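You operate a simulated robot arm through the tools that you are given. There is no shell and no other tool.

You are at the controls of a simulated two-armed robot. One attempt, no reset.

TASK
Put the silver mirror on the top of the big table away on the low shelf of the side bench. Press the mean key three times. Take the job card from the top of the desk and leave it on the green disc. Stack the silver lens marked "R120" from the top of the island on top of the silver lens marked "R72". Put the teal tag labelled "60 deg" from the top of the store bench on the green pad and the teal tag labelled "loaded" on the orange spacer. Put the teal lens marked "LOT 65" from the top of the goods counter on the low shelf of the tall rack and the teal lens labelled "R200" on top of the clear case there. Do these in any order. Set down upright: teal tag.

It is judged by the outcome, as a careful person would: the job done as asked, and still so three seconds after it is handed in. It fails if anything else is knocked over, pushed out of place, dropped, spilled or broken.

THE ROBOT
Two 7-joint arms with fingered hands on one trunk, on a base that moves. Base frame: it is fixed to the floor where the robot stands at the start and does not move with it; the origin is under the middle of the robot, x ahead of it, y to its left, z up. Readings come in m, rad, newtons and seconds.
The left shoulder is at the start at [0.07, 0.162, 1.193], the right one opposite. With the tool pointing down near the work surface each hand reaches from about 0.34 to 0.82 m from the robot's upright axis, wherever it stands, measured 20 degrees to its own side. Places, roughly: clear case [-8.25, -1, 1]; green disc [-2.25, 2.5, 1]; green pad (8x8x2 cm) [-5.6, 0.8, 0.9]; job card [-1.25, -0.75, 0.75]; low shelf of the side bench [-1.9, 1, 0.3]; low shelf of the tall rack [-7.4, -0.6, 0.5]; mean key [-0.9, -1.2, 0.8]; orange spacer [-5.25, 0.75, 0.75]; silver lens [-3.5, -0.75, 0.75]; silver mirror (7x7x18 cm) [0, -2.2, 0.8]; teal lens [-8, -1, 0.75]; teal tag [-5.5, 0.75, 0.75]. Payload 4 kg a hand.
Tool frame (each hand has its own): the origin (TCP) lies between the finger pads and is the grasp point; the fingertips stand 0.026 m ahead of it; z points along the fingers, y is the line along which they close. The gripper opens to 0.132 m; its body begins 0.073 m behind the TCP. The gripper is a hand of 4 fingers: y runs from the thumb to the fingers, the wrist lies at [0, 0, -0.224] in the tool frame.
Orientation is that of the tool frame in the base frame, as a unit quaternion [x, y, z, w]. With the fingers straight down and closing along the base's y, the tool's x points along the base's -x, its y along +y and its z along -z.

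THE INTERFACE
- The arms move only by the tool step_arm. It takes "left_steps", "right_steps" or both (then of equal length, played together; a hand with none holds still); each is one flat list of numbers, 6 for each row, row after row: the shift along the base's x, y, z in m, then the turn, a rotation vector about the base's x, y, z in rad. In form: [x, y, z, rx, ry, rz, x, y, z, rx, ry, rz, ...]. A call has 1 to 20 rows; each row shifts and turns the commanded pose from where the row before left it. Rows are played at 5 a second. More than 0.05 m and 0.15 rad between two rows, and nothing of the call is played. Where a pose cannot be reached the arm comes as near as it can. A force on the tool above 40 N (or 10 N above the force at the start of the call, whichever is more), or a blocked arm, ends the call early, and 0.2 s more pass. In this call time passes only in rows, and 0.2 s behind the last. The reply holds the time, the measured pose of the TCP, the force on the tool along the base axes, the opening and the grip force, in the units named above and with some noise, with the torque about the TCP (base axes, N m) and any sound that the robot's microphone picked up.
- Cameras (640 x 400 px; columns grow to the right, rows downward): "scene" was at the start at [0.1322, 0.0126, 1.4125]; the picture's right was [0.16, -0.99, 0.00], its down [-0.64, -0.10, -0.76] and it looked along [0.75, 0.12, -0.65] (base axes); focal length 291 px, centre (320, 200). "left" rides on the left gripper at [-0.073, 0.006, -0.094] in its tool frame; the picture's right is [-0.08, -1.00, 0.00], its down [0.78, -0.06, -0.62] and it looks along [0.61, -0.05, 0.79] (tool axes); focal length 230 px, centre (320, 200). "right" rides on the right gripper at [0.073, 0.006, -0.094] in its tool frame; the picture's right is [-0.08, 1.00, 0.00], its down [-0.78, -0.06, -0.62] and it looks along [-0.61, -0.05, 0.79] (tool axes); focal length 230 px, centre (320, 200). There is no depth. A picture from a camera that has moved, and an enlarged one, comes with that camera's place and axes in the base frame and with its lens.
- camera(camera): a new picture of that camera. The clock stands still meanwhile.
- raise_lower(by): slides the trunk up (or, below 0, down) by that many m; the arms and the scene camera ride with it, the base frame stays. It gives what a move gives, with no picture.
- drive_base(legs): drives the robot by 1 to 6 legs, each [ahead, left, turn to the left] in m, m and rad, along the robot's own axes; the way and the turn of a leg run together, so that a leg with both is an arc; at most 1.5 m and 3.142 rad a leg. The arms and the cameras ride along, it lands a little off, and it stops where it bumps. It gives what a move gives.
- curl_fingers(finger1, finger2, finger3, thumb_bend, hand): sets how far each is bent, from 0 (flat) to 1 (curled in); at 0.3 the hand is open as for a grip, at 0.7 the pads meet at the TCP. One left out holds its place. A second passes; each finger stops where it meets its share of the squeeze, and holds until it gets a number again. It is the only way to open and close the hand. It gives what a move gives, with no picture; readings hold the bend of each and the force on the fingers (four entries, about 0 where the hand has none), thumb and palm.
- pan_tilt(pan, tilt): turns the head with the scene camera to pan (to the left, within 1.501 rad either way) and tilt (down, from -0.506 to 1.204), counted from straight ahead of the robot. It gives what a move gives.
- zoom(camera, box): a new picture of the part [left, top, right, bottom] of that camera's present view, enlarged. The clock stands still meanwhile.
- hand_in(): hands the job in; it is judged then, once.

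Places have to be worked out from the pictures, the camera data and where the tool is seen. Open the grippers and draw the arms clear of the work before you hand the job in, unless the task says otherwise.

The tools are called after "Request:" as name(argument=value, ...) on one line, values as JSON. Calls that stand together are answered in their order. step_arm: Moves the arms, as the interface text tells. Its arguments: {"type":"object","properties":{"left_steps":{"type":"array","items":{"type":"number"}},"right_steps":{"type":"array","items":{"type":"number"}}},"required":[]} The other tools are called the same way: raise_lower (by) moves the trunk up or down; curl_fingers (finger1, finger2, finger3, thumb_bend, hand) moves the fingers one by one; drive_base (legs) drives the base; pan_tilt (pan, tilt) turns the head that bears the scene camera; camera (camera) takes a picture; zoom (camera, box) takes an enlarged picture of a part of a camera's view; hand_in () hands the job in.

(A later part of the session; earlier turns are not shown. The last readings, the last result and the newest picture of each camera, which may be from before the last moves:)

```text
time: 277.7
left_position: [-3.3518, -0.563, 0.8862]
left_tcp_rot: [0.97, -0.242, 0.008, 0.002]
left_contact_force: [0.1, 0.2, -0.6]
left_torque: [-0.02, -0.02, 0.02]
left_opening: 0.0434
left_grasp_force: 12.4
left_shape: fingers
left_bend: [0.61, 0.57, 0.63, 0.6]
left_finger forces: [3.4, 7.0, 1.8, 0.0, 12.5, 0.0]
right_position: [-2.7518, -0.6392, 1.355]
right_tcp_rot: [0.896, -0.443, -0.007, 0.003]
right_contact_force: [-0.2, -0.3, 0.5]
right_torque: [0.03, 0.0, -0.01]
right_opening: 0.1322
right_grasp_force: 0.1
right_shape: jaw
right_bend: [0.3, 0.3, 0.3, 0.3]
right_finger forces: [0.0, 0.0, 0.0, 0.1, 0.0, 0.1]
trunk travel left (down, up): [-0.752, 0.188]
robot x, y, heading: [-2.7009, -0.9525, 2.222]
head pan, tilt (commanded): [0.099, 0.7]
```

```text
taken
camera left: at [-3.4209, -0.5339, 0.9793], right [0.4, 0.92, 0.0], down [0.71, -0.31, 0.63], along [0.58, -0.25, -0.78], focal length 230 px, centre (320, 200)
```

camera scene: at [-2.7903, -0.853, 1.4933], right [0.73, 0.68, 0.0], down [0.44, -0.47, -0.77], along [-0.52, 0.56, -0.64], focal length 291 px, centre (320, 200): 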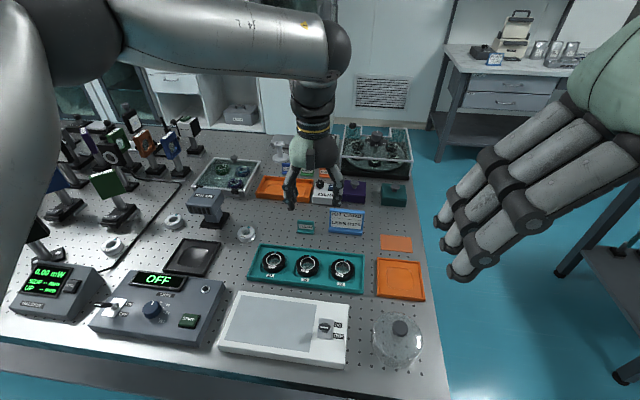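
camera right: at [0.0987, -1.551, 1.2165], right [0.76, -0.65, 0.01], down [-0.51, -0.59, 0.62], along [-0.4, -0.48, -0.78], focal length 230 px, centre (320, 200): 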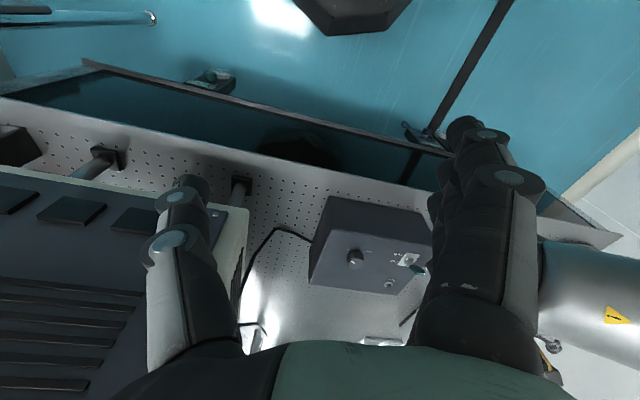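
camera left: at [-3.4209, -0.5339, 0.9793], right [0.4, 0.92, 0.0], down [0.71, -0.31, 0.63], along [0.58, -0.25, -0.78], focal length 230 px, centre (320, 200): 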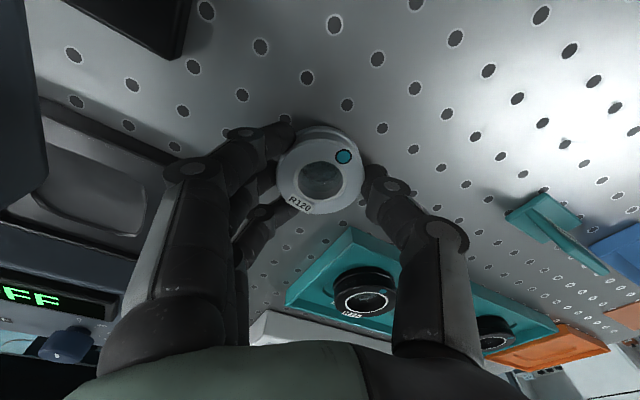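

R120 is gripped and centred. I squeeze a little more and lift it straight up.

Request:
curl_fingers(hand="left", finger1=0.7, finger2=0.7, finger3=0.7, thumb_bend=0.7)

Request:
step_arm(left_steps=[0, 0, 0.02, 0, 0, 0, 0, 0, 0.03, 0, 0, 0, 0, 0, 0.03, 0, 0, 0])

Request:
camera(camera="left")

Request:
zoom(camera="scene", box=[190, 150, 300, 232])

```text
time: 278.7
left_position: [-3.3518, -0.5637, 0.8879]
left_tcp_rot: [0.971, -0.241, 0.009, 0.004]
left_contact_force: [0.0, -0.4, -0.9]
left_torque: [0.01, 0.0, -0.01]
left_opening: 0.0426
left_grasp_force: 18.4
left_shape: fingers
left_bend: [0.62, 0.58, 0.64, 0.62]
left_finger forces: [6.0, 8.5, 4.1, 0.0, 18.7, 0.0]
right_position: [-2.7525, -0.6397, 1.3547]
right_tcp_rot: [0.897, -0.443, -0.008, 0.003]
right_contact_force: [0.1, -0.3, -0.5]
right_torque: [0.01, 0.0, 0.01]
right_opening: 0.1318
right_grasp_force: 0.0
right_shape: jaw
right_bend: [0.3, 0.3, 0.3, 0.3]
right_finger forces: [0.2, 0.0, 0.0, 0.1, 0.0, 0.0]
trunk travel left (down, up): [-0.752, 0.188]
robot x, y, heading: [-2.6993, -0.9501, 2.22]
head pan, tilt (commanded): [0.099, 0.7]
```

```text
time: 279.5
left_position: [-3.3505, -0.563, 0.9679]
left_tcp_rot: [0.97, -0.241, 0.008, 0.003]
left_contact_force: [-0.1, 0.5, -0.4]
left_torque: [0.03, 0.0, -0.03]
left_opening: 0.0423
left_grasp_force: 18.2
left_shape: fingers
left_bend: [0.62, 0.58, 0.64, 0.62]
left_finger forces: [6.1, 8.5, 4.2, 0.0, 18.7, 0.1]
right_position: [-2.7518, -0.6399, 1.3537]
right_tcp_rot: [0.897, -0.443, -0.007, 0.003]
right_contact_force: [-1.2, -0.4, 0.6]
right_torque: [0.01, 0.03, -0.02]
right_opening: 0.1319
right_grasp_force: 0.1
right_shape: jaw
right_bend: [0.3, 0.3, 0.3, 0.3]
right_finger forces: [0.0, 0.0, 0.1, 0.1, 0.0, 0.0]
trunk travel left (down, up): [-0.752, 0.188]
robot x, y, heading: [-2.697, -0.9492, 2.217]
head pan, tilt (commanded): [0.099, 0.7]
```

```text
taken
camera left: at [-3.4197, -0.5343, 1.0609], right [0.4, 0.92, 0.0], down [0.71, -0.31, 0.63], along [0.58, -0.25, -0.78], focal length 230 px, centre (320, 200)
```

left: 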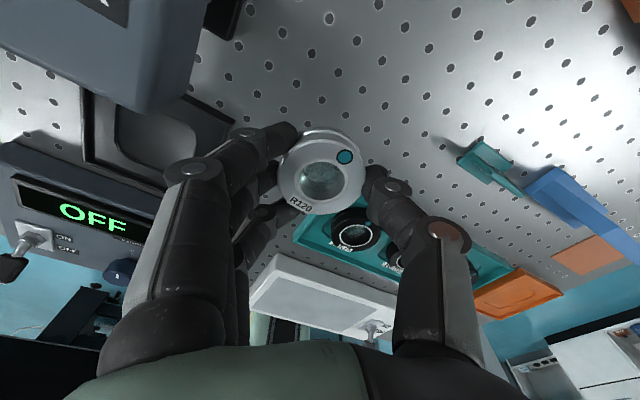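

```text
4.88 times, centred on (245, 191) of scene
camera zoom: at [-2.7879, -0.8509, 1.4932], right [0.73, 0.68, 0.0], down [0.44, -0.47, -0.77], along [-0.52, 0.56, -0.64], focal length 1418 px, centre (686, 244)
```

zoom: 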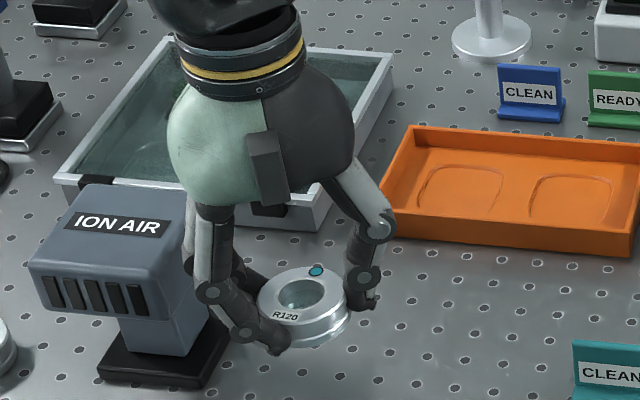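

R120 is held level. I raise and retract the hand, then slide the base left so R72 comes into the same arm zone.

Request:
step_arm(left_steps=[0, 0, 0.04, 0, 0, 0, 0.018, -0.024, 0.035, 0, 0, 0, 0.018, -0.024, 0.035, 0, 0, 0, 0.018, -0.024, 0.03, 0, 0, 0, 0.018, -0.024, 0.02, 0, 0, 0])

Request:
drive_base(legs=[[0, 0.36, 0]])

Request:
camera(camera="scene")

Request:
camera(camera="left")

```text
time: 280.7
left_position: [-3.278, -0.6617, 1.1277]
left_tcp_rot: [0.971, -0.24, 0.008, 0.002]
left_contact_force: [-0.1, -0.4, -0.5]
left_torque: [0.02, -0.03, 0.02]
left_opening: 0.0426
left_grasp_force: 18.7
left_shape: fingers
left_bend: [0.62, 0.58, 0.64, 0.62]
left_finger forces: [6.3, 8.5, 4.3, 0.0, 18.6, 0.1]
right_position: [-2.752, -0.6418, 1.3554]
right_tcp_rot: [0.896, -0.443, -0.009, 0.001]
right_contact_force: [-0.1, -0.1, 0.3]
right_torque: [0.01, -0.01, 0.0]
right_opening: 0.1317
right_grasp_force: 0.0
right_shape: jaw
right_bend: [0.3, 0.3, 0.3, 0.3]
right_finger forces: [0.0, 0.0, 0.0, 0.0, 0.0, 0.0]
trunk travel left (down, up): [-0.752, 0.188]
robot x, y, heading: [-2.701, -0.9511, 2.224]
head pan, tilt (commanded): [0.099, 0.7]
```

```text
time: 283.0
left_position: [-3.5639, -0.8757, 1.1285]
left_tcp_rot: [0.97, -0.242, 0.008, 0.002]
left_contact_force: [0.6, 0.0, -0.3]
left_torque: [-0.02, 0.02, 0.0]
left_opening: 0.0426
left_grasp_force: 19.5
left_shape: fingers
left_bend: [0.62, 0.58, 0.64, 0.62]
left_finger forces: [6.3, 8.5, 4.3, 0.0, 18.5, 0.0]
right_position: [-3.0368, -0.8572, 1.3532]
right_tcp_rot: [0.896, -0.443, -0.008, 0.004]
right_contact_force: [0.2, 0.0, -0.1]
right_torque: [-0.03, -0.02, 0.02]
right_opening: 0.1322
right_grasp_force: 0.1
right_shape: jaw
right_bend: [0.3, 0.3, 0.3, 0.3]
right_finger forces: [0.0, 0.1, 0.1, 0.0, 0.0, 0.1]
trunk travel left (down, up): [-0.752, 0.188]
robot x, y, heading: [-2.9824, -1.17, 2.223]
head pan, tilt (commanded): [0.099, 0.7]
```

```text
taken
camera scene: at [-3.0728, -1.067, 1.4932], right [0.73, 0.68, 0.0], down [0.44, -0.47, -0.76], along [-0.52, 0.56, -0.64], focal length 291 px, centre (320, 200)
```

scene: 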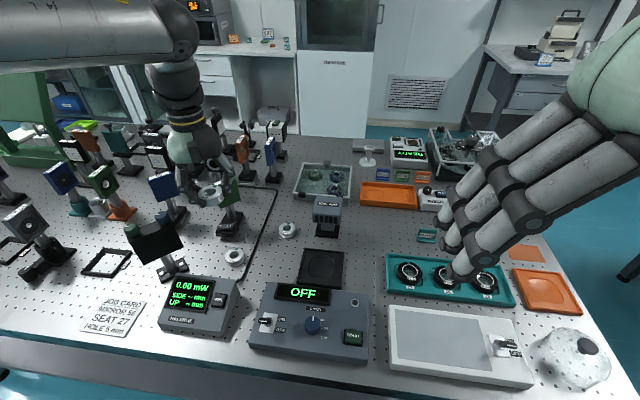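

```text
taken
camera left: at [-3.6328, -0.8464, 1.2204], right [0.4, 0.92, 0.0], down [0.71, -0.31, 0.63], along [0.58, -0.25, -0.78], focal length 230 px, centre (320, 200)
```

left: 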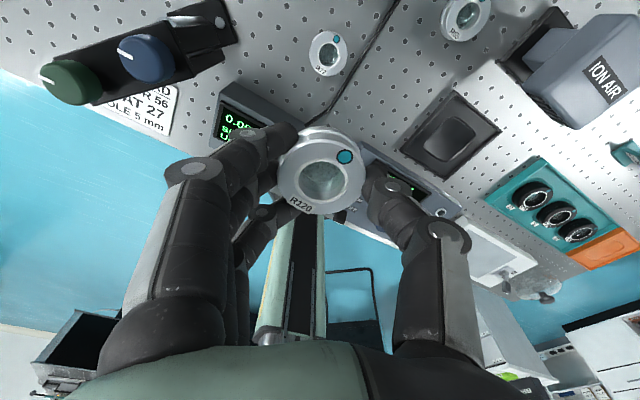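

R72 is at (234,256) with a green-plated mount behind it. I zoom to check the space around R72.

Request:
zoom(camera="scene", box=[150, 160, 310, 290])

```text
3.08 times, centred on (230, 225) of scene
camera zoom: at [-3.0728, -1.067, 1.4932], right [0.73, 0.68, 0.0], down [0.44, -0.47, -0.76], along [-0.52, 0.56, -0.64], focal length 894 px, centre (597, 123)
```

zoom: 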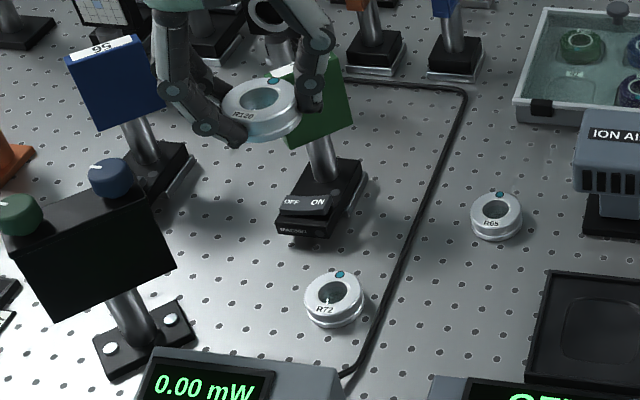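

R72 is confirmed at (-3.590,-0.852); the green plate stands 10 cm or more beyond. I bring R120 above R72 and turn the hand slightly for clearance.

Request:
step_arm(left_steps=[-0.009, 0.008, -0.036, 0, 0, -0.1, -0.009, 0.008, -0.036, 0, 0, -0.1, -0.008, 0.0077, -0.036, 0, 0, -0.09])

Request:
camera(camera="left")

Request:
zoom(camera="scene", box=[150, 160, 310, 290])

```text
time: 283.8
left_position: [-3.5914, -0.8532, 1.0183]
left_tcp_rot: [0.925, -0.379, 0.008, 0.003]
left_contact_force: [-0.4, -0.8, -0.5]
left_torque: [0.02, -0.02, -0.04]
left_opening: 0.0423
left_grasp_force: 19.3
left_shape: fingers
left_bend: [0.62, 0.58, 0.64, 0.62]
left_finger forces: [6.2, 8.5, 4.3, 0.0, 18.6, 0.0]
right_position: [-3.0399, -0.8556, 1.3542]
right_tcp_rot: [0.896, -0.443, -0.006, 0.004]
right_contact_force: [0.7, 0.2, 0.5]
right_torque: [0.01, 0.01, -0.04]
right_opening: 0.1319
right_grasp_force: 0.1
right_shape: jaw
right_bend: [0.3, 0.3, 0.3, 0.3]
right_finger forces: [0.0, 0.0, 0.1, 0.0, 0.1, 0.0]
trunk travel left (down, up): [-0.752, 0.188]
robot x, y, heading: [-2.9831, -1.1698, 2.224]
head pan, tilt (commanded): [0.099, 0.7]
```

```text
taken
camera left: at [-3.65, -0.8053, 1.1109], right [0.64, 0.76, 0.0], down [0.59, -0.5, 0.63], along [0.48, -0.41, -0.78], focal length 230 px, centre (320, 200)
```

left: 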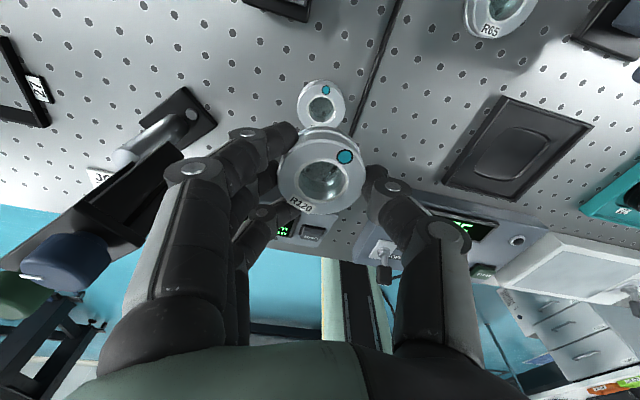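

```text
3.08 times, centred on (230, 225) of scene
camera zoom: at [-3.0757, -1.0679, 1.4931], right [0.73, 0.68, 0.0], down [0.44, -0.47, -0.76], along [-0.52, 0.56, -0.64], focal length 894 px, centre (597, 123)
```

zoom: 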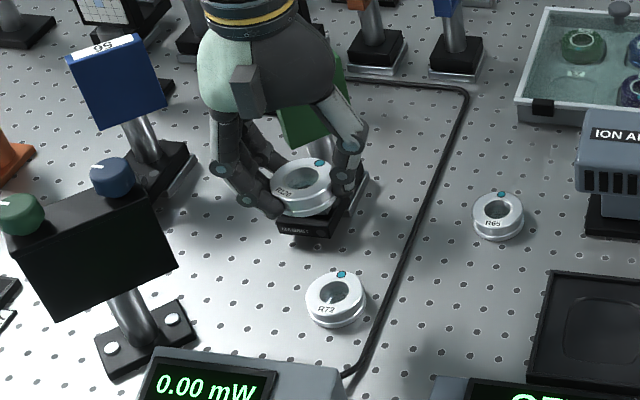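

Projection confirms R120 is directly above R72 within about 3 mm. I correct that and descend toward it.

Request:
step_arm(left_steps=[-0.002, 0.002, -0.03, 0, 0, 0, 0, 0, -0.03, 0, 0, 0, 0, 0, -0.028, 0, 0, 0])

Request:
camera(camera="left")

Request:
zoom(camera="scene", box=[180, 190, 290, 290])

```text
time: 284.6
left_position: [-3.593, -0.8492, 0.9322]
left_tcp_rot: [0.925, -0.379, 0.008, 0.003]
left_contact_force: [0.3, -0.2, -1.6]
left_torque: [0.01, -0.02, -0.02]
left_opening: 0.0424
left_grasp_force: 19.1
left_shape: fingers
left_bend: [0.62, 0.58, 0.64, 0.62]
left_finger forces: [6.4, 8.5, 4.3, 0.0, 18.6, 0.0]
right_position: [-3.0388, -0.8578, 1.3547]
right_tcp_rot: [0.897, -0.443, -0.007, 0.003]
right_contact_force: [0.3, 0.6, -1.1]
right_torque: [0.02, -0.01, -0.02]
right_opening: 0.1319
right_grasp_force: 0.0
right_shape: jaw
right_bend: [0.3, 0.3, 0.3, 0.3]
right_finger forces: [0.0, 0.0, 0.1, 0.0, 0.0, 0.0]
trunk travel left (down, up): [-0.752, 0.188]
robot x, y, heading: [-2.9799, -1.1695, 2.22]
head pan, tilt (commanded): [0.099, 0.7]
```

```text
taken
camera left: at [-3.6507, -0.8029, 1.0238], right [0.64, 0.77, 0.0], down [0.6, -0.5, 0.63], along [0.48, -0.41, -0.78], focal length 230 px, centre (320, 200)
```

left: 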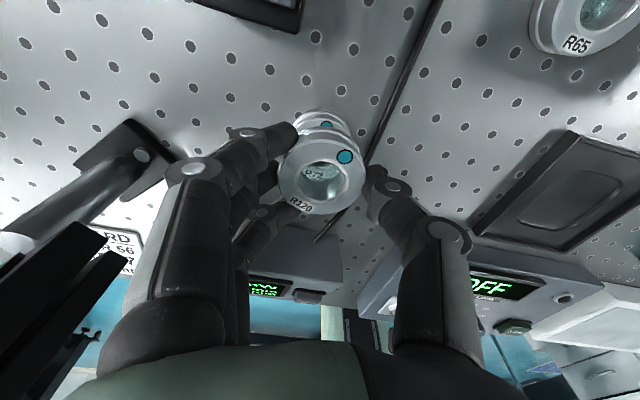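

```text
4.00 times, centred on (235, 240) of scene
camera zoom: at [-3.0745, -1.0679, 1.4932], right [0.73, 0.68, 0.0], down [0.44, -0.47, -0.76], along [-0.52, 0.56, -0.64], focal length 1162 px, centre (660, 40)
```

zoom: 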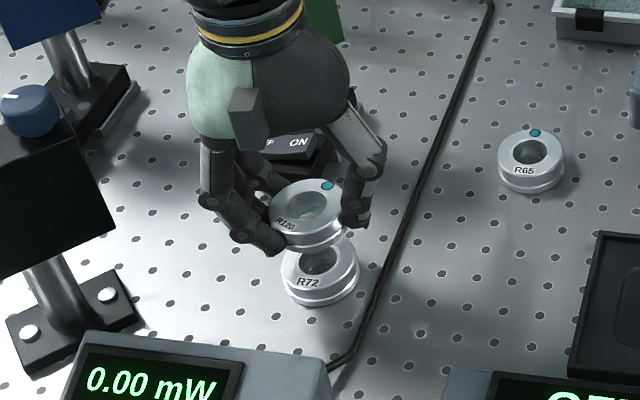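

Aligned above R72. I lower in small steps until contact.

Request:
step_arm(left_steps=[0, 0, -0.01, 0, 0, 0, 0, 0, -0.006, 0, 0, 0])

Request:
step_arm(left_steps=[0, 0, -0.003, 0, 0, 0, 0, 0, -0.003, 0, 0, 0])

Request:
zoom(camera="scene", box=[200, 210, 280, 280])

```text
time: 285.2
left_position: [-3.5925, -0.8506, 0.9159]
left_tcp_rot: [0.925, -0.379, 0.007, 0.004]
left_contact_force: [-0.1, 0.0, -0.4]
left_torque: [0.02, -0.01, -0.01]
left_opening: 0.0427
left_grasp_force: 18.6
left_shape: fingers
left_bend: [0.62, 0.58, 0.64, 0.62]
left_finger forces: [6.4, 8.4, 4.3, 0.0, 18.6, 0.0]
right_position: [-3.0387, -0.8568, 1.3552]
right_tcp_rot: [0.897, -0.443, -0.007, 0.003]
right_contact_force: [-0.1, 0.0, 1.2]
right_torque: [0.02, 0.01, 0.01]
right_opening: 0.1318
right_grasp_force: 0.0
right_shape: jaw
right_bend: [0.3, 0.3, 0.3, 0.3]
right_finger forces: [0.0, 0.0, 0.1, 0.0, 0.0, 0.0]
trunk travel left (down, up): [-0.752, 0.188]
robot x, y, heading: [-2.9824, -1.1714, 2.223]
head pan, tilt (commanded): [0.099, 0.7]
```

```text
time: 285.8
left_position: [-3.5926, -0.8502, 0.9095]
left_tcp_rot: [0.925, -0.379, 0.008, 0.004]
left_contact_force: [-0.1, 0.2, -1.2]
left_torque: [0.01, 0.0, 0.0]
left_opening: 0.0421
left_grasp_force: 18.2
left_shape: fingers
left_bend: [0.62, 0.58, 0.64, 0.62]
left_finger forces: [6.3, 8.5, 4.3, 0.0, 18.7, 0.0]
right_position: [-3.0384, -0.8572, 1.3548]
right_tcp_rot: [0.896, -0.443, -0.007, 0.004]
right_contact_force: [0.1, -0.7, -0.1]
right_torque: [0.01, 0.01, -0.02]
right_opening: 0.1318
right_grasp_force: 0.1
right_shape: jaw
right_bend: [0.3, 0.3, 0.3, 0.3]
right_finger forces: [0.0, 0.0, 0.1, 0.0, 0.0, 0.0]
trunk travel left (down, up): [-0.752, 0.188]
robot x, y, heading: [-2.9863, -1.1699, 2.223]
head pan, tilt (commanded): [0.099, 0.7]
```

```text
5.71 times, centred on (240, 245) of scene
camera zoom: at [-3.0745, -1.068, 1.4932], right [0.73, 0.68, 0.0], down [0.44, -0.47, -0.76], along [-0.52, 0.56, -0.64], focal length 1661 px, centre (777, -57)
```

zoom: 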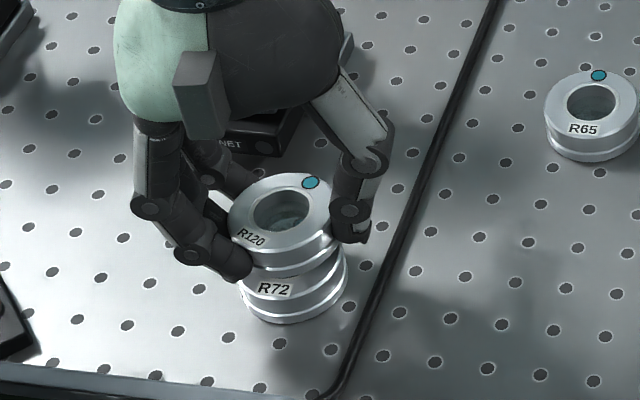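

Nearly touching and well aligned; I keep lowering in 3 mm steps.

Request:
step_arm(left_steps=[0, 0, -0.003, 0, 0, 0])

Request:
step_arm(left_steps=[0, 0, -0.003, 0, 0, 0])

Request:
step_arm(left_steps=[0, 0, -0.002, 0, 0, 0])

```text
time: 286.2
left_position: [-3.5917, -0.8499, 0.9063]
left_tcp_rot: [0.925, -0.379, 0.008, 0.004]
left_contact_force: [-0.2, -0.5, -0.4]
left_torque: [0.03, 0.03, 0.03]
left_opening: 0.0424
left_grasp_force: 19.1
left_shape: fingers
left_bend: [0.62, 0.58, 0.64, 0.62]
left_finger forces: [6.6, 8.5, 4.2, 0.0, 18.6, 0.0]
right_position: [-3.0376, -0.8571, 1.3543]
right_tcp_rot: [0.897, -0.443, -0.008, 0.004]
right_contact_force: [1.0, -1.5, 0.3]
right_torque: [-0.02, 0.01, 0.01]
right_opening: 0.132
right_grasp_force: 0.0
right_shape: jaw
right_bend: [0.3, 0.3, 0.3, 0.3]
right_finger forces: [0.0, 0.1, 0.1, 0.1, 0.0, 0.0]
trunk travel left (down, up): [-0.752, 0.188]
robot x, y, heading: [-2.986, -1.1718, 2.226]
head pan, tilt (commanded): [0.099, 0.7]
```

```text
time: 286.6
left_position: [-3.5922, -0.8522, 0.9035]
left_tcp_rot: [0.926, -0.378, 0.009, 0.004]
left_contact_force: [-0.1, 0.0, -0.3]
left_torque: [-0.06, -0.01, 0.0]
left_opening: 0.0423
left_grasp_force: 18.8
left_shape: fingers
left_bend: [0.62, 0.58, 0.64, 0.62]
left_finger forces: [6.5, 8.5, 4.3, 0.0, 18.5, 0.0]
right_position: [-3.0377, -0.8566, 1.355]
right_tcp_rot: [0.896, -0.443, -0.008, 0.004]
right_contact_force: [0.1, -0.8, 0.3]
right_torque: [-0.03, 0.0, -0.01]
right_opening: 0.1318
right_grasp_force: 0.1
right_shape: jaw
right_bend: [0.3, 0.3, 0.3, 0.3]
right_finger forces: [0.0, 0.0, 0.0, 0.1, 0.0, 0.0]
trunk travel left (down, up): [-0.752, 0.188]
robot x, y, heading: [-2.9844, -1.1711, 2.224]
head pan, tilt (commanded): [0.099, 0.7]
```

```text
time: 287.0
left_position: [-3.5933, -0.8506, 0.9033]
left_tcp_rot: [0.926, -0.378, 0.005, 0.004]
left_contact_force: [-1.4, 0.5, 4.9]
left_torque: [0.07, 0.0, 0.03]
left_opening: 0.0426
left_grasp_force: 19.8
left_shape: fingers
left_bend: [0.63, 0.58, 0.65, 0.62]
left_finger forces: [7.3, 8.8, 4.2, 0.1, 19.1, 0.0]
right_position: [-3.037, -0.8581, 1.3549]
right_tcp_rot: [0.896, -0.443, -0.007, 0.003]
right_contact_force: [-0.1, -0.2, 0.3]
right_torque: [-0.04, -0.04, 0.0]
right_opening: 0.1317
right_grasp_force: 0.1
right_shape: jaw
right_bend: [0.3, 0.3, 0.3, 0.3]
right_finger forces: [0.0, 0.1, 0.0, 0.1, 0.0, 0.0]
trunk travel left (down, up): [-0.752, 0.188]
robot x, y, heading: [-2.9851, -1.1706, 2.22]
head pan, tilt (commanded): [0.099, 0.7]
```

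Light contact (5 N). One more 2 mm step to seat it, and I check the picture before releasing.

Request:
step_arm(left_steps=[0, 0, -0.002, 0, 0, 0])

Request:
zoom(camera="scene", box=[200, 210, 280, 280])

Request:
zoom(camera="left", box=[240, 80, 400, 240])

```text
time: 287.4
left_position: [-3.5911, -0.8508, 0.9022]
left_tcp_rot: [0.926, -0.378, 0.005, 0.003]
left_contact_force: [-3.4, 0.1, 16.2]
left_torque: [0.07, 0.06, -0.02]
left_opening: 0.0423
left_grasp_force: 21.3
left_shape: fingers
left_bend: [0.63, 0.58, 0.65, 0.62]
left_finger forces: [8.1, 9.6, 4.7, 0.0, 20.0, 0.0]
right_position: [-3.036, -0.858, 1.3554]
right_tcp_rot: [0.896, -0.444, -0.009, 0.002]
right_contact_force: [0.1, -0.5, 0.1]
right_torque: [-0.01, -0.02, 0.03]
right_opening: 0.132
right_grasp_force: 0.1
right_shape: jaw
right_bend: [0.3, 0.3, 0.3, 0.3]
right_finger forces: [0.0, 0.0, 0.0, 0.0, 0.0, 0.0]
trunk travel left (down, up): [-0.752, 0.188]
robot x, y, heading: [-2.982, -1.1695, 2.22]
head pan, tilt (commanded): [0.099, 0.7]
```

```text
5.71 times, centred on (240, 245) of scene
camera zoom: at [-3.0723, -1.0694, 1.4936], right [0.73, 0.68, 0.0], down [0.44, -0.47, -0.77], along [-0.52, 0.56, -0.64], focal length 1661 px, centre (777, -57)
```

zoom: 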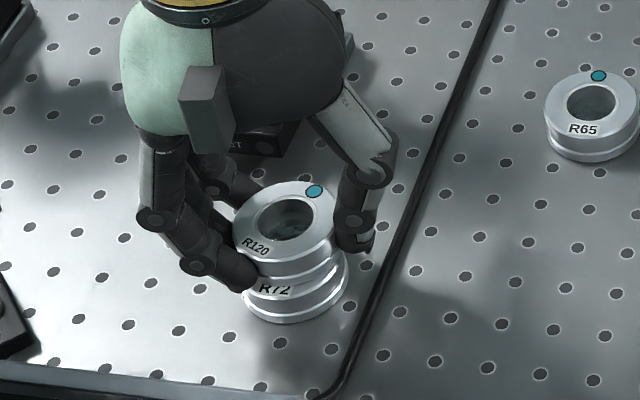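

```text
2.50 times, centred on (320, 160) of left
camera zoom: at [-3.6498, -0.8034, 0.9949], right [0.64, 0.77, 0.0], down [0.6, -0.5, 0.63], along [0.48, -0.4, -0.78], focal length 575 px, centre (320, 300)
```

zoom: 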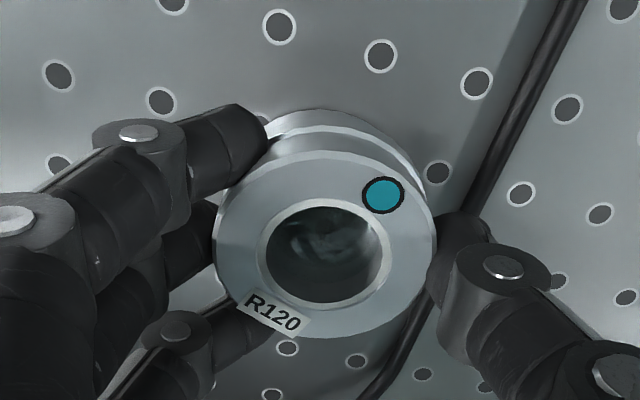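

R120 sits on R72, aligned within about 4 mm. I relieve the pressure and open the hand gently, then lift away.

Request:
step_arm(left_steps=[0, 0, 0.003, 0, 0, 0])

Request:
curl_fingers(hand="left", finger1=0.5, finger2=0.5, finger3=0.5, thumb_bend=0.5)

Request:
zoom(camera="left", box=[240, 80, 400, 240])

```text
time: 287.8
left_position: [-3.5922, -0.8513, 0.9023]
left_tcp_rot: [0.925, -0.379, 0.008, 0.003]
left_contact_force: [-2.1, 1.4, 6.9]
left_torque: [0.12, 0.05, 0.05]
left_opening: 0.0424
left_grasp_force: 21.0
left_shape: fingers
left_bend: [0.63, 0.58, 0.65, 0.62]
left_finger forces: [7.9, 9.1, 4.4, 0.0, 19.9, 0.0]
right_position: [-3.0379, -0.8564, 1.3539]
right_tcp_rot: [0.897, -0.443, -0.007, 0.003]
right_contact_force: [-1.2, -1.1, -0.6]
right_torque: [-0.03, 0.02, 0.02]
right_opening: 0.1317
right_grasp_force: 0.0
right_shape: jaw
right_bend: [0.3, 0.3, 0.3, 0.3]
right_finger forces: [0.0, 0.0, 0.0, 0.0, 0.0, 0.0]
trunk travel left (down, up): [-0.752, 0.188]
robot x, y, heading: [-2.9864, -1.1702, 2.22]
head pan, tilt (commanded): [0.099, 0.7]
```

```text
time: 288.8
left_position: [-3.5934, -0.8508, 0.9015]
left_tcp_rot: [0.926, -0.378, 0.007, 0.004]
left_contact_force: [0.5, -0.1, 0.1]
left_torque: [-0.01, -0.06, -0.01]
left_opening: 0.0703
left_grasp_force: 0.0
left_shape: fingers
left_bend: [0.5, 0.5, 0.5, 0.5]
left_finger forces: [0.1, 0.0, 0.1, 0.0, 0.1, 0.0]
right_position: [-3.0376, -0.8571, 1.3554]
right_tcp_rot: [0.896, -0.443, -0.008, 0.002]
right_contact_force: [0.2, 0.0, 0.2]
right_torque: [0.0, -0.01, 0.03]
right_opening: 0.1318
right_grasp_force: 0.0
right_shape: jaw
right_bend: [0.3, 0.3, 0.3, 0.3]
right_finger forces: [0.0, 0.0, 0.0, 0.1, 0.0, 0.0]
trunk travel left (down, up): [-0.752, 0.188]
robot x, y, heading: [-2.9859, -1.1681, 2.223]
head pan, tilt (commanded): [0.099, 0.7]
```

```text
2.50 times, centred on (320, 160) of left
camera zoom: at [-3.6504, -0.8035, 0.9949], right [0.64, 0.77, 0.0], down [0.6, -0.5, 0.63], along [0.48, -0.41, -0.78], focal length 575 px, centre (320, 300)
```

zoom: 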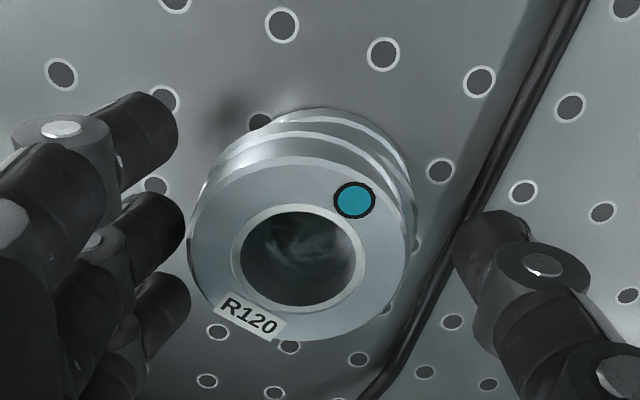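

R120 is resting on R72, well aligned. I lift straight up and retract, then view the result.

Request:
step_arm(left_steps=[0, 0, 0.03, 0, 0, 0, 0, 0, 0.04, 0, 0, 0, 0, 0, 0.045, 0, 0, 0, 0.018, -0.024, 0.035, 0, 0, 0, 0.018, -0.024, 0.035, 0, 0, 0, 0.018, -0.024, 0.02, 0, 0, 0, 0.018, -0.024, 0.02, 0, 0, 0, 0.018, -0.024, 0.0, 0, 0, 0])

Request:
zoom(camera="scene", box=[190, 200, 290, 280])

```text
time: 290.6
left_position: [-3.5011, -0.972, 1.127]
left_tcp_rot: [0.926, -0.378, 0.008, 0.004]
left_contact_force: [0.0, 0.0, 0.2]
left_torque: [0.02, 0.0, -0.01]
left_opening: 0.0699
left_grasp_force: 0.0
left_shape: fingers
left_bend: [0.5, 0.5, 0.5, 0.5]
left_finger forces: [0.0, 0.1, 0.0, 0.0, 0.1, 0.0]
right_position: [-3.0372, -0.8583, 1.354]
right_tcp_rot: [0.897, -0.443, -0.008, 0.003]
right_contact_force: [-0.5, -0.2, 0.6]
right_torque: [0.0, -0.04, 0.03]
right_opening: 0.1319
right_grasp_force: 0.1
right_shape: jaw
right_bend: [0.3, 0.3, 0.3, 0.3]
right_finger forces: [0.0, 0.0, 0.0, 0.0, 0.0, 0.0]
trunk travel left (down, up): [-0.752, 0.188]
robot x, y, heading: [-2.9853, -1.1703, 2.22]
head pan, tilt (commanded): [0.099, 0.7]
```

```text
5.00 times, centred on (240, 240) of scene
camera zoom: at [-3.074, -1.0699, 1.4933], right [0.73, 0.68, 0.0], down [0.44, -0.47, -0.77], along [-0.52, 0.56, -0.64], focal length 1453 px, centre (720, 0)
```

zoom: 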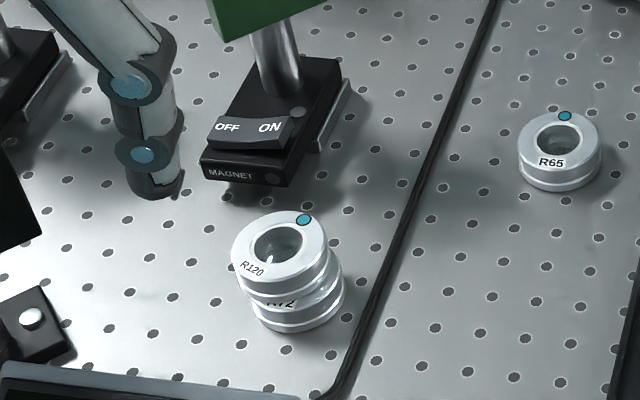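

R120 is stacked on R72. Next the store bench: I tuck the left hand and drive back around the island's near end into the north aisle.

Request:
step_arm(left_steps=[0.02, -0.026, 0.02, 0, 0, -0.075, 0.02, -0.026, 0.02, 0, 0, -0.075])

Request:
drive_base(legs=[[0, -0.72, 0], [0.47, -0.43, 0], [0.8, 0.146, 0], [0.692, 0.417, 0]])

Request:
pan_tilt(pan=0.9, tilt=0.4)

Request:
camera(camera="scene")

```text
time: 291.2
left_position: [-3.4608, -1.0239, 1.1682]
left_tcp_rot: [0.895, -0.446, 0.006, 0.003]
left_contact_force: [-0.7, 0.0, 0.6]
left_torque: [0.03, 0.03, -0.01]
left_opening: 0.0702
left_grasp_force: 0.0
left_shape: fingers
left_bend: [0.5, 0.5, 0.5, 0.5]
left_finger forces: [0.0, 0.0, 0.0, 0.1, 0.1, 0.0]
right_position: [-3.0364, -0.86, 1.3547]
right_tcp_rot: [0.897, -0.443, -0.008, 0.003]
right_contact_force: [-0.1, -0.5, 0.1]
right_torque: [0.02, 0.05, 0.02]
right_opening: 0.1317
right_grasp_force: 0.0
right_shape: jaw
right_bend: [0.3, 0.3, 0.3, 0.3]
right_finger forces: [0.0, 0.0, 0.0, 0.0, 0.1, 0.0]
trunk travel left (down, up): [-0.752, 0.188]
robot x, y, heading: [-2.985, -1.1719, 2.223]
head pan, tilt (commanded): [0.099, 0.7]
```

```text
time: 306.1
left_position: [-4.1831, 0.8877, 1.1681]
left_tcp_rot: [0.896, -0.443, 0.008, 0.005]
left_contact_force: [-0.1, 0.5, 0.0]
left_torque: [-0.01, 0.0, 0.02]
left_opening: 0.0702
left_grasp_force: 0.0
left_shape: fingers
left_bend: [0.5, 0.5, 0.5, 0.5]
left_finger forces: [0.1, 0.0, 0.0, 0.1, 0.0, 0.0]
right_position: [-3.7608, 1.056, 1.3553]
right_tcp_rot: [0.898, -0.44, -0.007, 0.003]
right_contact_force: [0.4, 0.3, 0.1]
right_torque: [0.03, 0.05, 0.03]
right_opening: 0.1319
right_grasp_force: 0.0
right_shape: jaw
right_bend: [0.3, 0.3, 0.3, 0.3]
right_finger forces: [0.0, 0.0, 0.0, 0.0, 0.1, 0.0]
trunk travel left (down, up): [-0.752, 0.188]
robot x, y, heading: [-3.7058, 0.7423, 2.228]
head pan, tilt (commanded): [0.099, 0.7]
```

```text
time: 307.3
left_position: [-4.1851, 0.8875, 1.1683]
left_tcp_rot: [0.896, -0.444, 0.008, 0.005]
left_contact_force: [-0.9, 0.3, 0.4]
left_torque: [0.0, -0.03, -0.02]
left_opening: 0.0698
left_grasp_force: 0.0
left_shape: fingers
left_bend: [0.5, 0.5, 0.5, 0.5]
left_finger forces: [0.0, 0.1, 0.0, 0.0, 0.0, 0.1]
right_position: [-3.7608, 1.0566, 1.3542]
right_tcp_rot: [0.897, -0.441, -0.007, 0.003]
right_contact_force: [-1.3, -0.2, -0.5]
right_torque: [0.0, 0.02, -0.03]
right_opening: 0.1319
right_grasp_force: 0.1
right_shape: jaw
right_bend: [0.3, 0.3, 0.3, 0.3]
right_finger forces: [0.0, 0.0, 0.0, 0.0, 0.0, 0.0]
trunk travel left (down, up): [-0.752, 0.188]
robot x, y, heading: [-3.7074, 0.7432, 2.234]
head pan, tilt (commanded): [0.901, 0.4]
```

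```text
taken
camera scene: at [-3.8302, 0.7838, 1.5201], right [0.01, 1.0, 0.0], down [0.39, -0.01, -0.92], along [-0.92, 0.01, -0.39], focal length 291 px, centre (320, 200)
```

scene: 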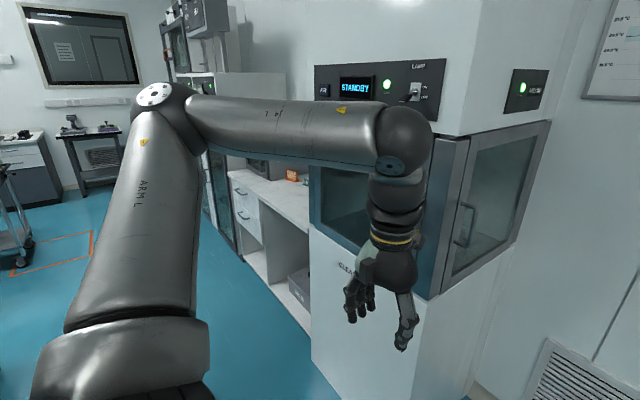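

The store bench counter lies beyond the tall cabinet, its front edge running from about (-5.13,0.74) to (-5.82,0.18). I slide left along the aisle toward it.

Request:
drive_base(legs=[[0.12, 1.37, 0]])

Request:
pan_tilt(pan=0.3, tilt=0.5)

Request:
camera(camera="scene")

```text
time: 314.1
left_position: [-5.3397, 0.1513, 1.1676]
left_tcp_rot: [0.895, -0.446, 0.008, 0.004]
left_contact_force: [0.8, -0.9, 0.6]
left_torque: [0.03, 0.01, 0.03]
left_opening: 0.0703
left_grasp_force: 0.0
left_shape: fingers
left_bend: [0.5, 0.5, 0.5, 0.5]
left_finger forces: [0.0, 0.0, 0.0, 0.1, 0.1, 0.0]
right_position: [-4.9165, 0.3182, 1.3537]
right_tcp_rot: [0.897, -0.441, -0.007, 0.004]
right_contact_force: [-0.3, -0.3, 0.0]
right_torque: [-0.01, 0.01, 0.02]
right_opening: 0.1319
right_grasp_force: 0.0
right_shape: jaw
right_bend: [0.3, 0.3, 0.3, 0.3]
right_finger forces: [0.0, 0.1, 0.1, 0.0, 0.0, 0.0]
trunk travel left (down, up): [-0.752, 0.188]
robot x, y, heading: [-4.859, 0.004, 2.226]
head pan, tilt (commanded): [0.901, 0.4]
```

```text
time: 315.1
left_position: [-5.3403, 0.1518, 1.1677]
left_tcp_rot: [0.895, -0.446, 0.008, 0.004]
left_contact_force: [-0.6, 0.0, 0.3]
left_torque: [-0.01, 0.0, -0.01]
left_opening: 0.0698
left_grasp_force: 0.0
left_shape: fingers
left_bend: [0.5, 0.5, 0.5, 0.5]
left_finger forces: [0.1, 0.0, 0.0, 0.1, 0.0, 0.0]
right_position: [-4.9158, 0.3176, 1.355]
right_tcp_rot: [0.897, -0.442, -0.008, 0.003]
right_contact_force: [0.1, 0.2, -0.4]
right_torque: [0.01, 0.01, 0.0]
right_opening: 0.1318
right_grasp_force: 0.0
right_shape: jaw
right_bend: [0.3, 0.3, 0.3, 0.3]
right_finger forces: [0.0, 0.0, 0.0, 0.1, 0.1, 0.0]
trunk travel left (down, up): [-0.752, 0.188]
robot x, y, heading: [-4.8648, 0.0053, 2.226]
head pan, tilt (commanded): [0.3, 0.499]
```

```text
taken
camera scene: at [-4.9675, 0.0972, 1.5109], right [0.58, 0.82, 0.0], down [0.39, -0.28, -0.88], along [-0.72, 0.51, -0.48], focal length 291 px, centre (320, 200)
```

scene: 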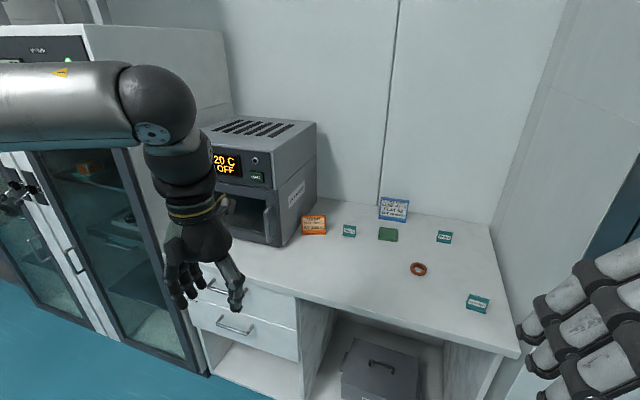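

The store bench shows several small teal tags, a green pad, an orange ring spacer and cards. I zoom to read the tags.

Request:
zoom(camera="scene", box=[290, 190, 400, 260])

Request:
zoom(camera="scene", box=[390, 215, 510, 320])

```text
5.71 times, centred on (345, 225) of scene
camera zoom: at [-4.9675, 0.0972, 1.5109], right [0.58, 0.82, 0.0], down [0.39, -0.28, -0.88], along [-0.72, 0.51, -0.48], focal length 1661 px, centre (177, 57)
```

zoom: 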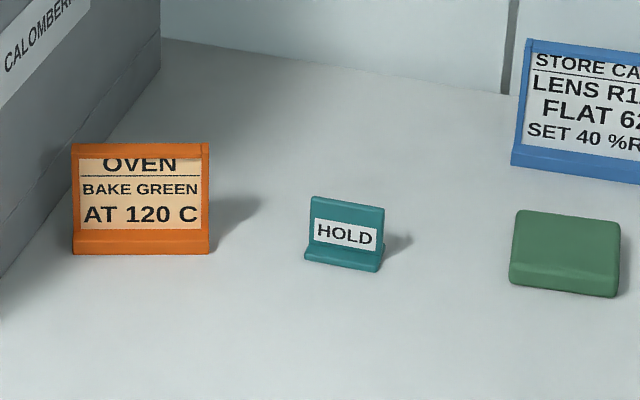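

```text
3.81 times, centred on (450, 268) of scene
camera zoom: at [-4.9675, 0.0972, 1.5109], right [0.58, 0.82, 0.0], down [0.39, -0.28, -0.88], along [-0.72, 0.51, -0.48], focal length 1107 px, centre (-175, -57)
```

zoom: 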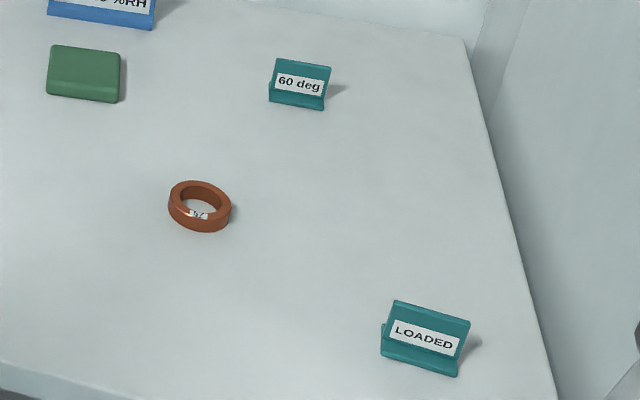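

Tags read HOLD, "60 deg" and LOADED; the green pad is at about (-5.57,0.85) and the orange ring spacer near (-5.39,0.81). I tuck the left hand back and move in so that the right hand can work.

Request:
step_arm(left_steps=[0.031, -0.0207, 0, 0, 0, 0, 0.031, -0.0207, 0, 0, 0, 0, 0.031, -0.0207, 0, 0, 0, 0])

Request:
drive_base(legs=[[0, 0, -0.098], [0.36, 0.243, 0]])

Request:
pan_tilt(pan=-0.2, tilt=0.75)

Request:
camera(camera="scene")

Request:
camera(camera="left")

```text
time: 315.9
left_position: [-5.2558, 0.096, 1.1676]
left_tcp_rot: [0.895, -0.446, 0.008, 0.005]
left_contact_force: [0.1, 0.1, -0.4]
left_torque: [-0.05, 0.03, 0.01]
left_opening: 0.07
left_grasp_force: 0.1
left_shape: fingers
left_bend: [0.5, 0.5, 0.5, 0.5]
left_finger forces: [0.0, 0.0, 0.0, 0.1, 0.1, 0.1]
left hand out of reach, approached as far as the arm can: row 3
right_position: [-4.9156, 0.3172, 1.3541]
right_tcp_rot: [0.897, -0.441, -0.007, 0.002]
right_contact_force: [-0.2, 0.0, -0.8]
right_torque: [0.01, 0.02, -0.04]
right_opening: 0.1319
right_grasp_force: 0.1
right_shape: jaw
right_bend: [0.3, 0.3, 0.3, 0.3]
right_finger forces: [0.1, 0.1, 0.0, 0.1, 0.0, 0.0]
trunk travel left (down, up): [-0.752, 0.188]
robot x, y, heading: [-4.8635, 0.0033, 2.229]
head pan, tilt (commanded): [0.3, 0.499]
```

```text
time: 319.1
left_position: [-5.6423, 0.3098, 1.1681]
left_tcp_rot: [0.874, -0.487, 0.007, 0.005]
left_contact_force: [0.3, -0.1, 0.1]
left_torque: [0.02, 0.01, 0.01]
left_opening: 0.07
left_grasp_force: 0.1
left_shape: fingers
left_bend: [0.5, 0.5, 0.5, 0.5]
left_finger forces: [0.0, 0.0, 0.0, 0.1, 0.0, 0.1]
right_position: [-5.2822, 0.4973, 1.3547]
right_tcp_rot: [0.875, -0.484, -0.009, 0.003]
right_contact_force: [-1.4, 0.3, -0.6]
right_torque: [-0.01, 0.04, 0.0]
right_opening: 0.1321
right_grasp_force: 0.0
right_shape: jaw
right_bend: [0.3, 0.3, 0.3, 0.3]
right_finger forces: [0.0, 0.1, 0.1, 0.0, 0.0, 0.2]
trunk travel left (down, up): [-0.752, 0.188]
robot x, y, heading: [-5.2589, 0.1821, 2.131]
head pan, tilt (commanded): [0.3, 0.499]
```

```text
time: 320.0
left_position: [-5.644, 0.3092, 1.1687]
left_tcp_rot: [0.873, -0.487, 0.007, 0.005]
left_contact_force: [0.1, -0.2, 0.4]
left_torque: [0.0, 0.0, 0.01]
left_opening: 0.07
left_grasp_force: 0.0
left_shape: fingers
left_bend: [0.5, 0.5, 0.5, 0.5]
left_finger forces: [0.1, 0.0, 0.0, 0.0, 0.0, 0.0]
right_position: [-5.2842, 0.4985, 1.3543]
right_tcp_rot: [0.876, -0.482, -0.007, 0.002]
right_contact_force: [0.1, -0.4, -0.6]
right_torque: [0.01, 0.0, 0.04]
right_opening: 0.1319
right_grasp_force: 0.1
right_shape: jaw
right_bend: [0.3, 0.3, 0.3, 0.3]
right_finger forces: [0.1, 0.0, 0.1, 0.0, 0.1, 0.1]
trunk travel left (down, up): [-0.752, 0.188]
robot x, y, heading: [-5.2602, 0.1824, 2.137]
head pan, tilt (commanded): [-0.201, 0.75]
```

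```text
taken
camera scene: at [-5.3161, 0.3014, 1.489], right [0.94, 0.35, 0.0], down [0.24, -0.64, -0.73], along [-0.26, 0.68, -0.68], focal length 291 px, centre (320, 200)
```

scene: 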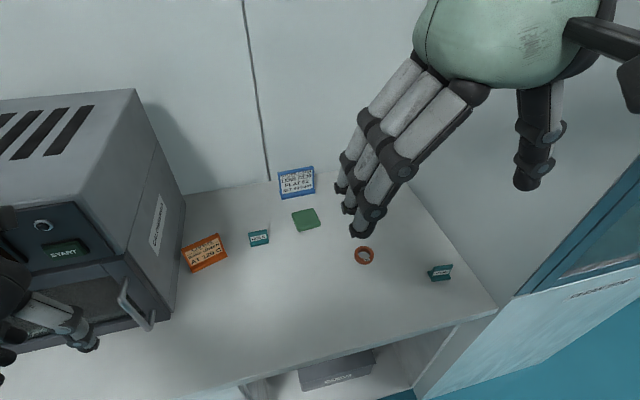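

```text
taken
camera left: at [-5.6882, 0.3698, 1.2606], right [0.81, 0.59, 0.0], down [0.46, -0.63, 0.63], along [0.37, -0.51, -0.78], focal length 230 px, centre (320, 200)
```

left: 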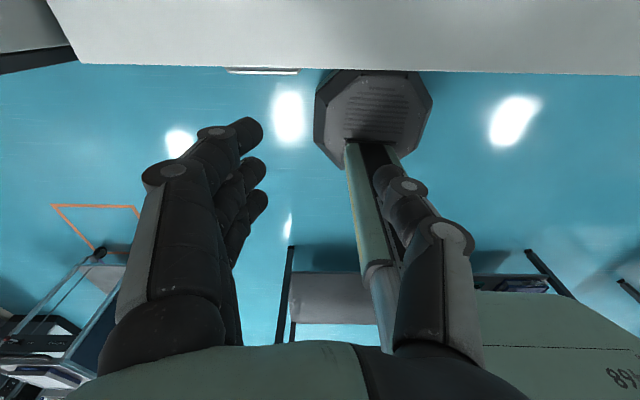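

From two views: bench top ≈0.84, LOADED tag at (-5.184,0.795), spacer at (-5.372,0.776), green pad at (-5.571,0.849), "60 deg" near (-5.42,1.00). I start with LOADED: narrow the right hand and bring it above the tag, turned to close across the tag's thickness.

Request:
curl_fingers(hand="right", finger1=0.45, finger2=0.45, finger3=0.45, thumb_bend=0.45)

Request:
step_arm(right_steps=[0.009, 0.027, -0.032, 0, 0, -0.135, 0.009, 0.027, -0.032, 0, 0, -0.135, 0.009, 0.027, -0.032, 0, 0, -0.135, 0.009, 0.027, -0.032, 0, 0, -0.135, 0.009, 0.027, -0.032, 0, 0, -0.135, 0.009, 0.027, -0.032, 0, 0, -0.135, 0.009, 0.027, -0.032, 0, 0, -0.135, 0.009, 0.027, -0.032, 0, 0, -0.135, 0.009, 0.027, -0.032, 0, 0, -0.135, 0.009, 0.027, -0.032, 0, 0, -0.135, 0.009, 0.027, -0.032, 0, 0, -0.135])

Request:
camera(camera="right")

Request:
camera(camera="scene")

```text
time: 321.0
left_position: [-5.6441, 0.3104, 1.1682]
left_tcp_rot: [0.873, -0.487, 0.007, 0.006]
left_contact_force: [-0.1, -0.2, -0.8]
left_torque: [0.03, -0.02, -0.02]
left_opening: 0.07
left_grasp_force: 0.0
left_shape: fingers
left_bend: [0.5, 0.5, 0.5, 0.5]
left_finger forces: [0.0, 0.1, 0.1, 0.0, 0.0, 0.0]
right_position: [-5.2847, 0.498, 1.3549]
right_tcp_rot: [0.875, -0.483, -0.007, 0.003]
right_contact_force: [0.1, -0.4, -0.3]
right_torque: [0.01, 0.02, 0.0]
right_opening: 0.0881
right_grasp_force: 0.0
right_shape: fingers
right_bend: [0.45, 0.45, 0.45, 0.45]
right_finger forces: [0.1, 0.0, 0.0, 0.0, 0.1, 0.0]
trunk travel left (down, up): [-0.752, 0.188]
robot x, y, heading: [-5.2611, 0.1833, 2.134]
head pan, tilt (commanded): [-0.201, 0.75]
```

```text
time: 323.4
left_position: [-5.6434, 0.3118, 1.1682]
left_tcp_rot: [0.873, -0.487, 0.008, 0.005]
left_contact_force: [-0.5, -0.2, -0.8]
left_torque: [-0.04, -0.01, 0.0]
left_opening: 0.0699
left_grasp_force: 0.1
left_shape: fingers
left_bend: [0.5, 0.5, 0.5, 0.5]
left_finger forces: [0.0, 0.1, 0.0, 0.1, 0.1, 0.1]
right_position: [-5.1846, 0.7981, 1.0019]
right_tcp_rot: [-0.317, 0.948, 0.006, 0.003]
right_contact_force: [-0.2, 0.5, 0.1]
right_torque: [-0.05, -0.01, 0.01]
right_opening: 0.0879
right_grasp_force: 0.1
right_shape: fingers
right_bend: [0.45, 0.45, 0.45, 0.45]
right_finger forces: [0.0, 0.1, 0.0, 0.1, 0.0, 0.0]
trunk travel left (down, up): [-0.752, 0.188]
robot x, y, heading: [-5.2568, 0.1807, 2.129]
head pan, tilt (commanded): [-0.201, 0.75]
```

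```text
taken
camera right: at [-5.2445, 0.7568, 1.0935], right [-0.54, 0.84, 0.01], down [0.66, 0.41, 0.62], along [0.52, 0.34, -0.78], focal length 230 px, centre (320, 200)
```

right: 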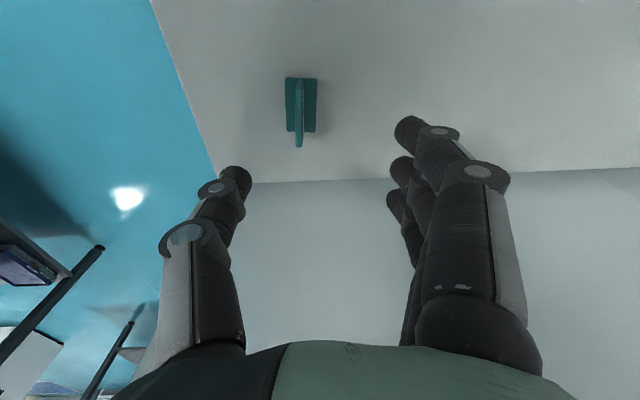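

```text
taken
camera scene: at [-5.3157, 0.3037, 1.4888], right [0.94, 0.35, 0.0], down [0.24, -0.64, -0.73], along [-0.26, 0.68, -0.68], focal length 291 px, centre (320, 200)
```

scene: 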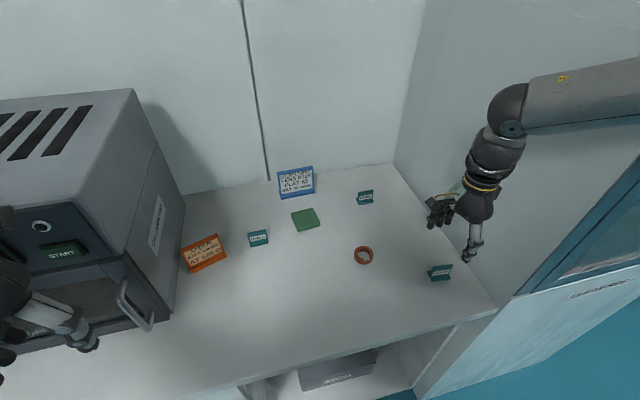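

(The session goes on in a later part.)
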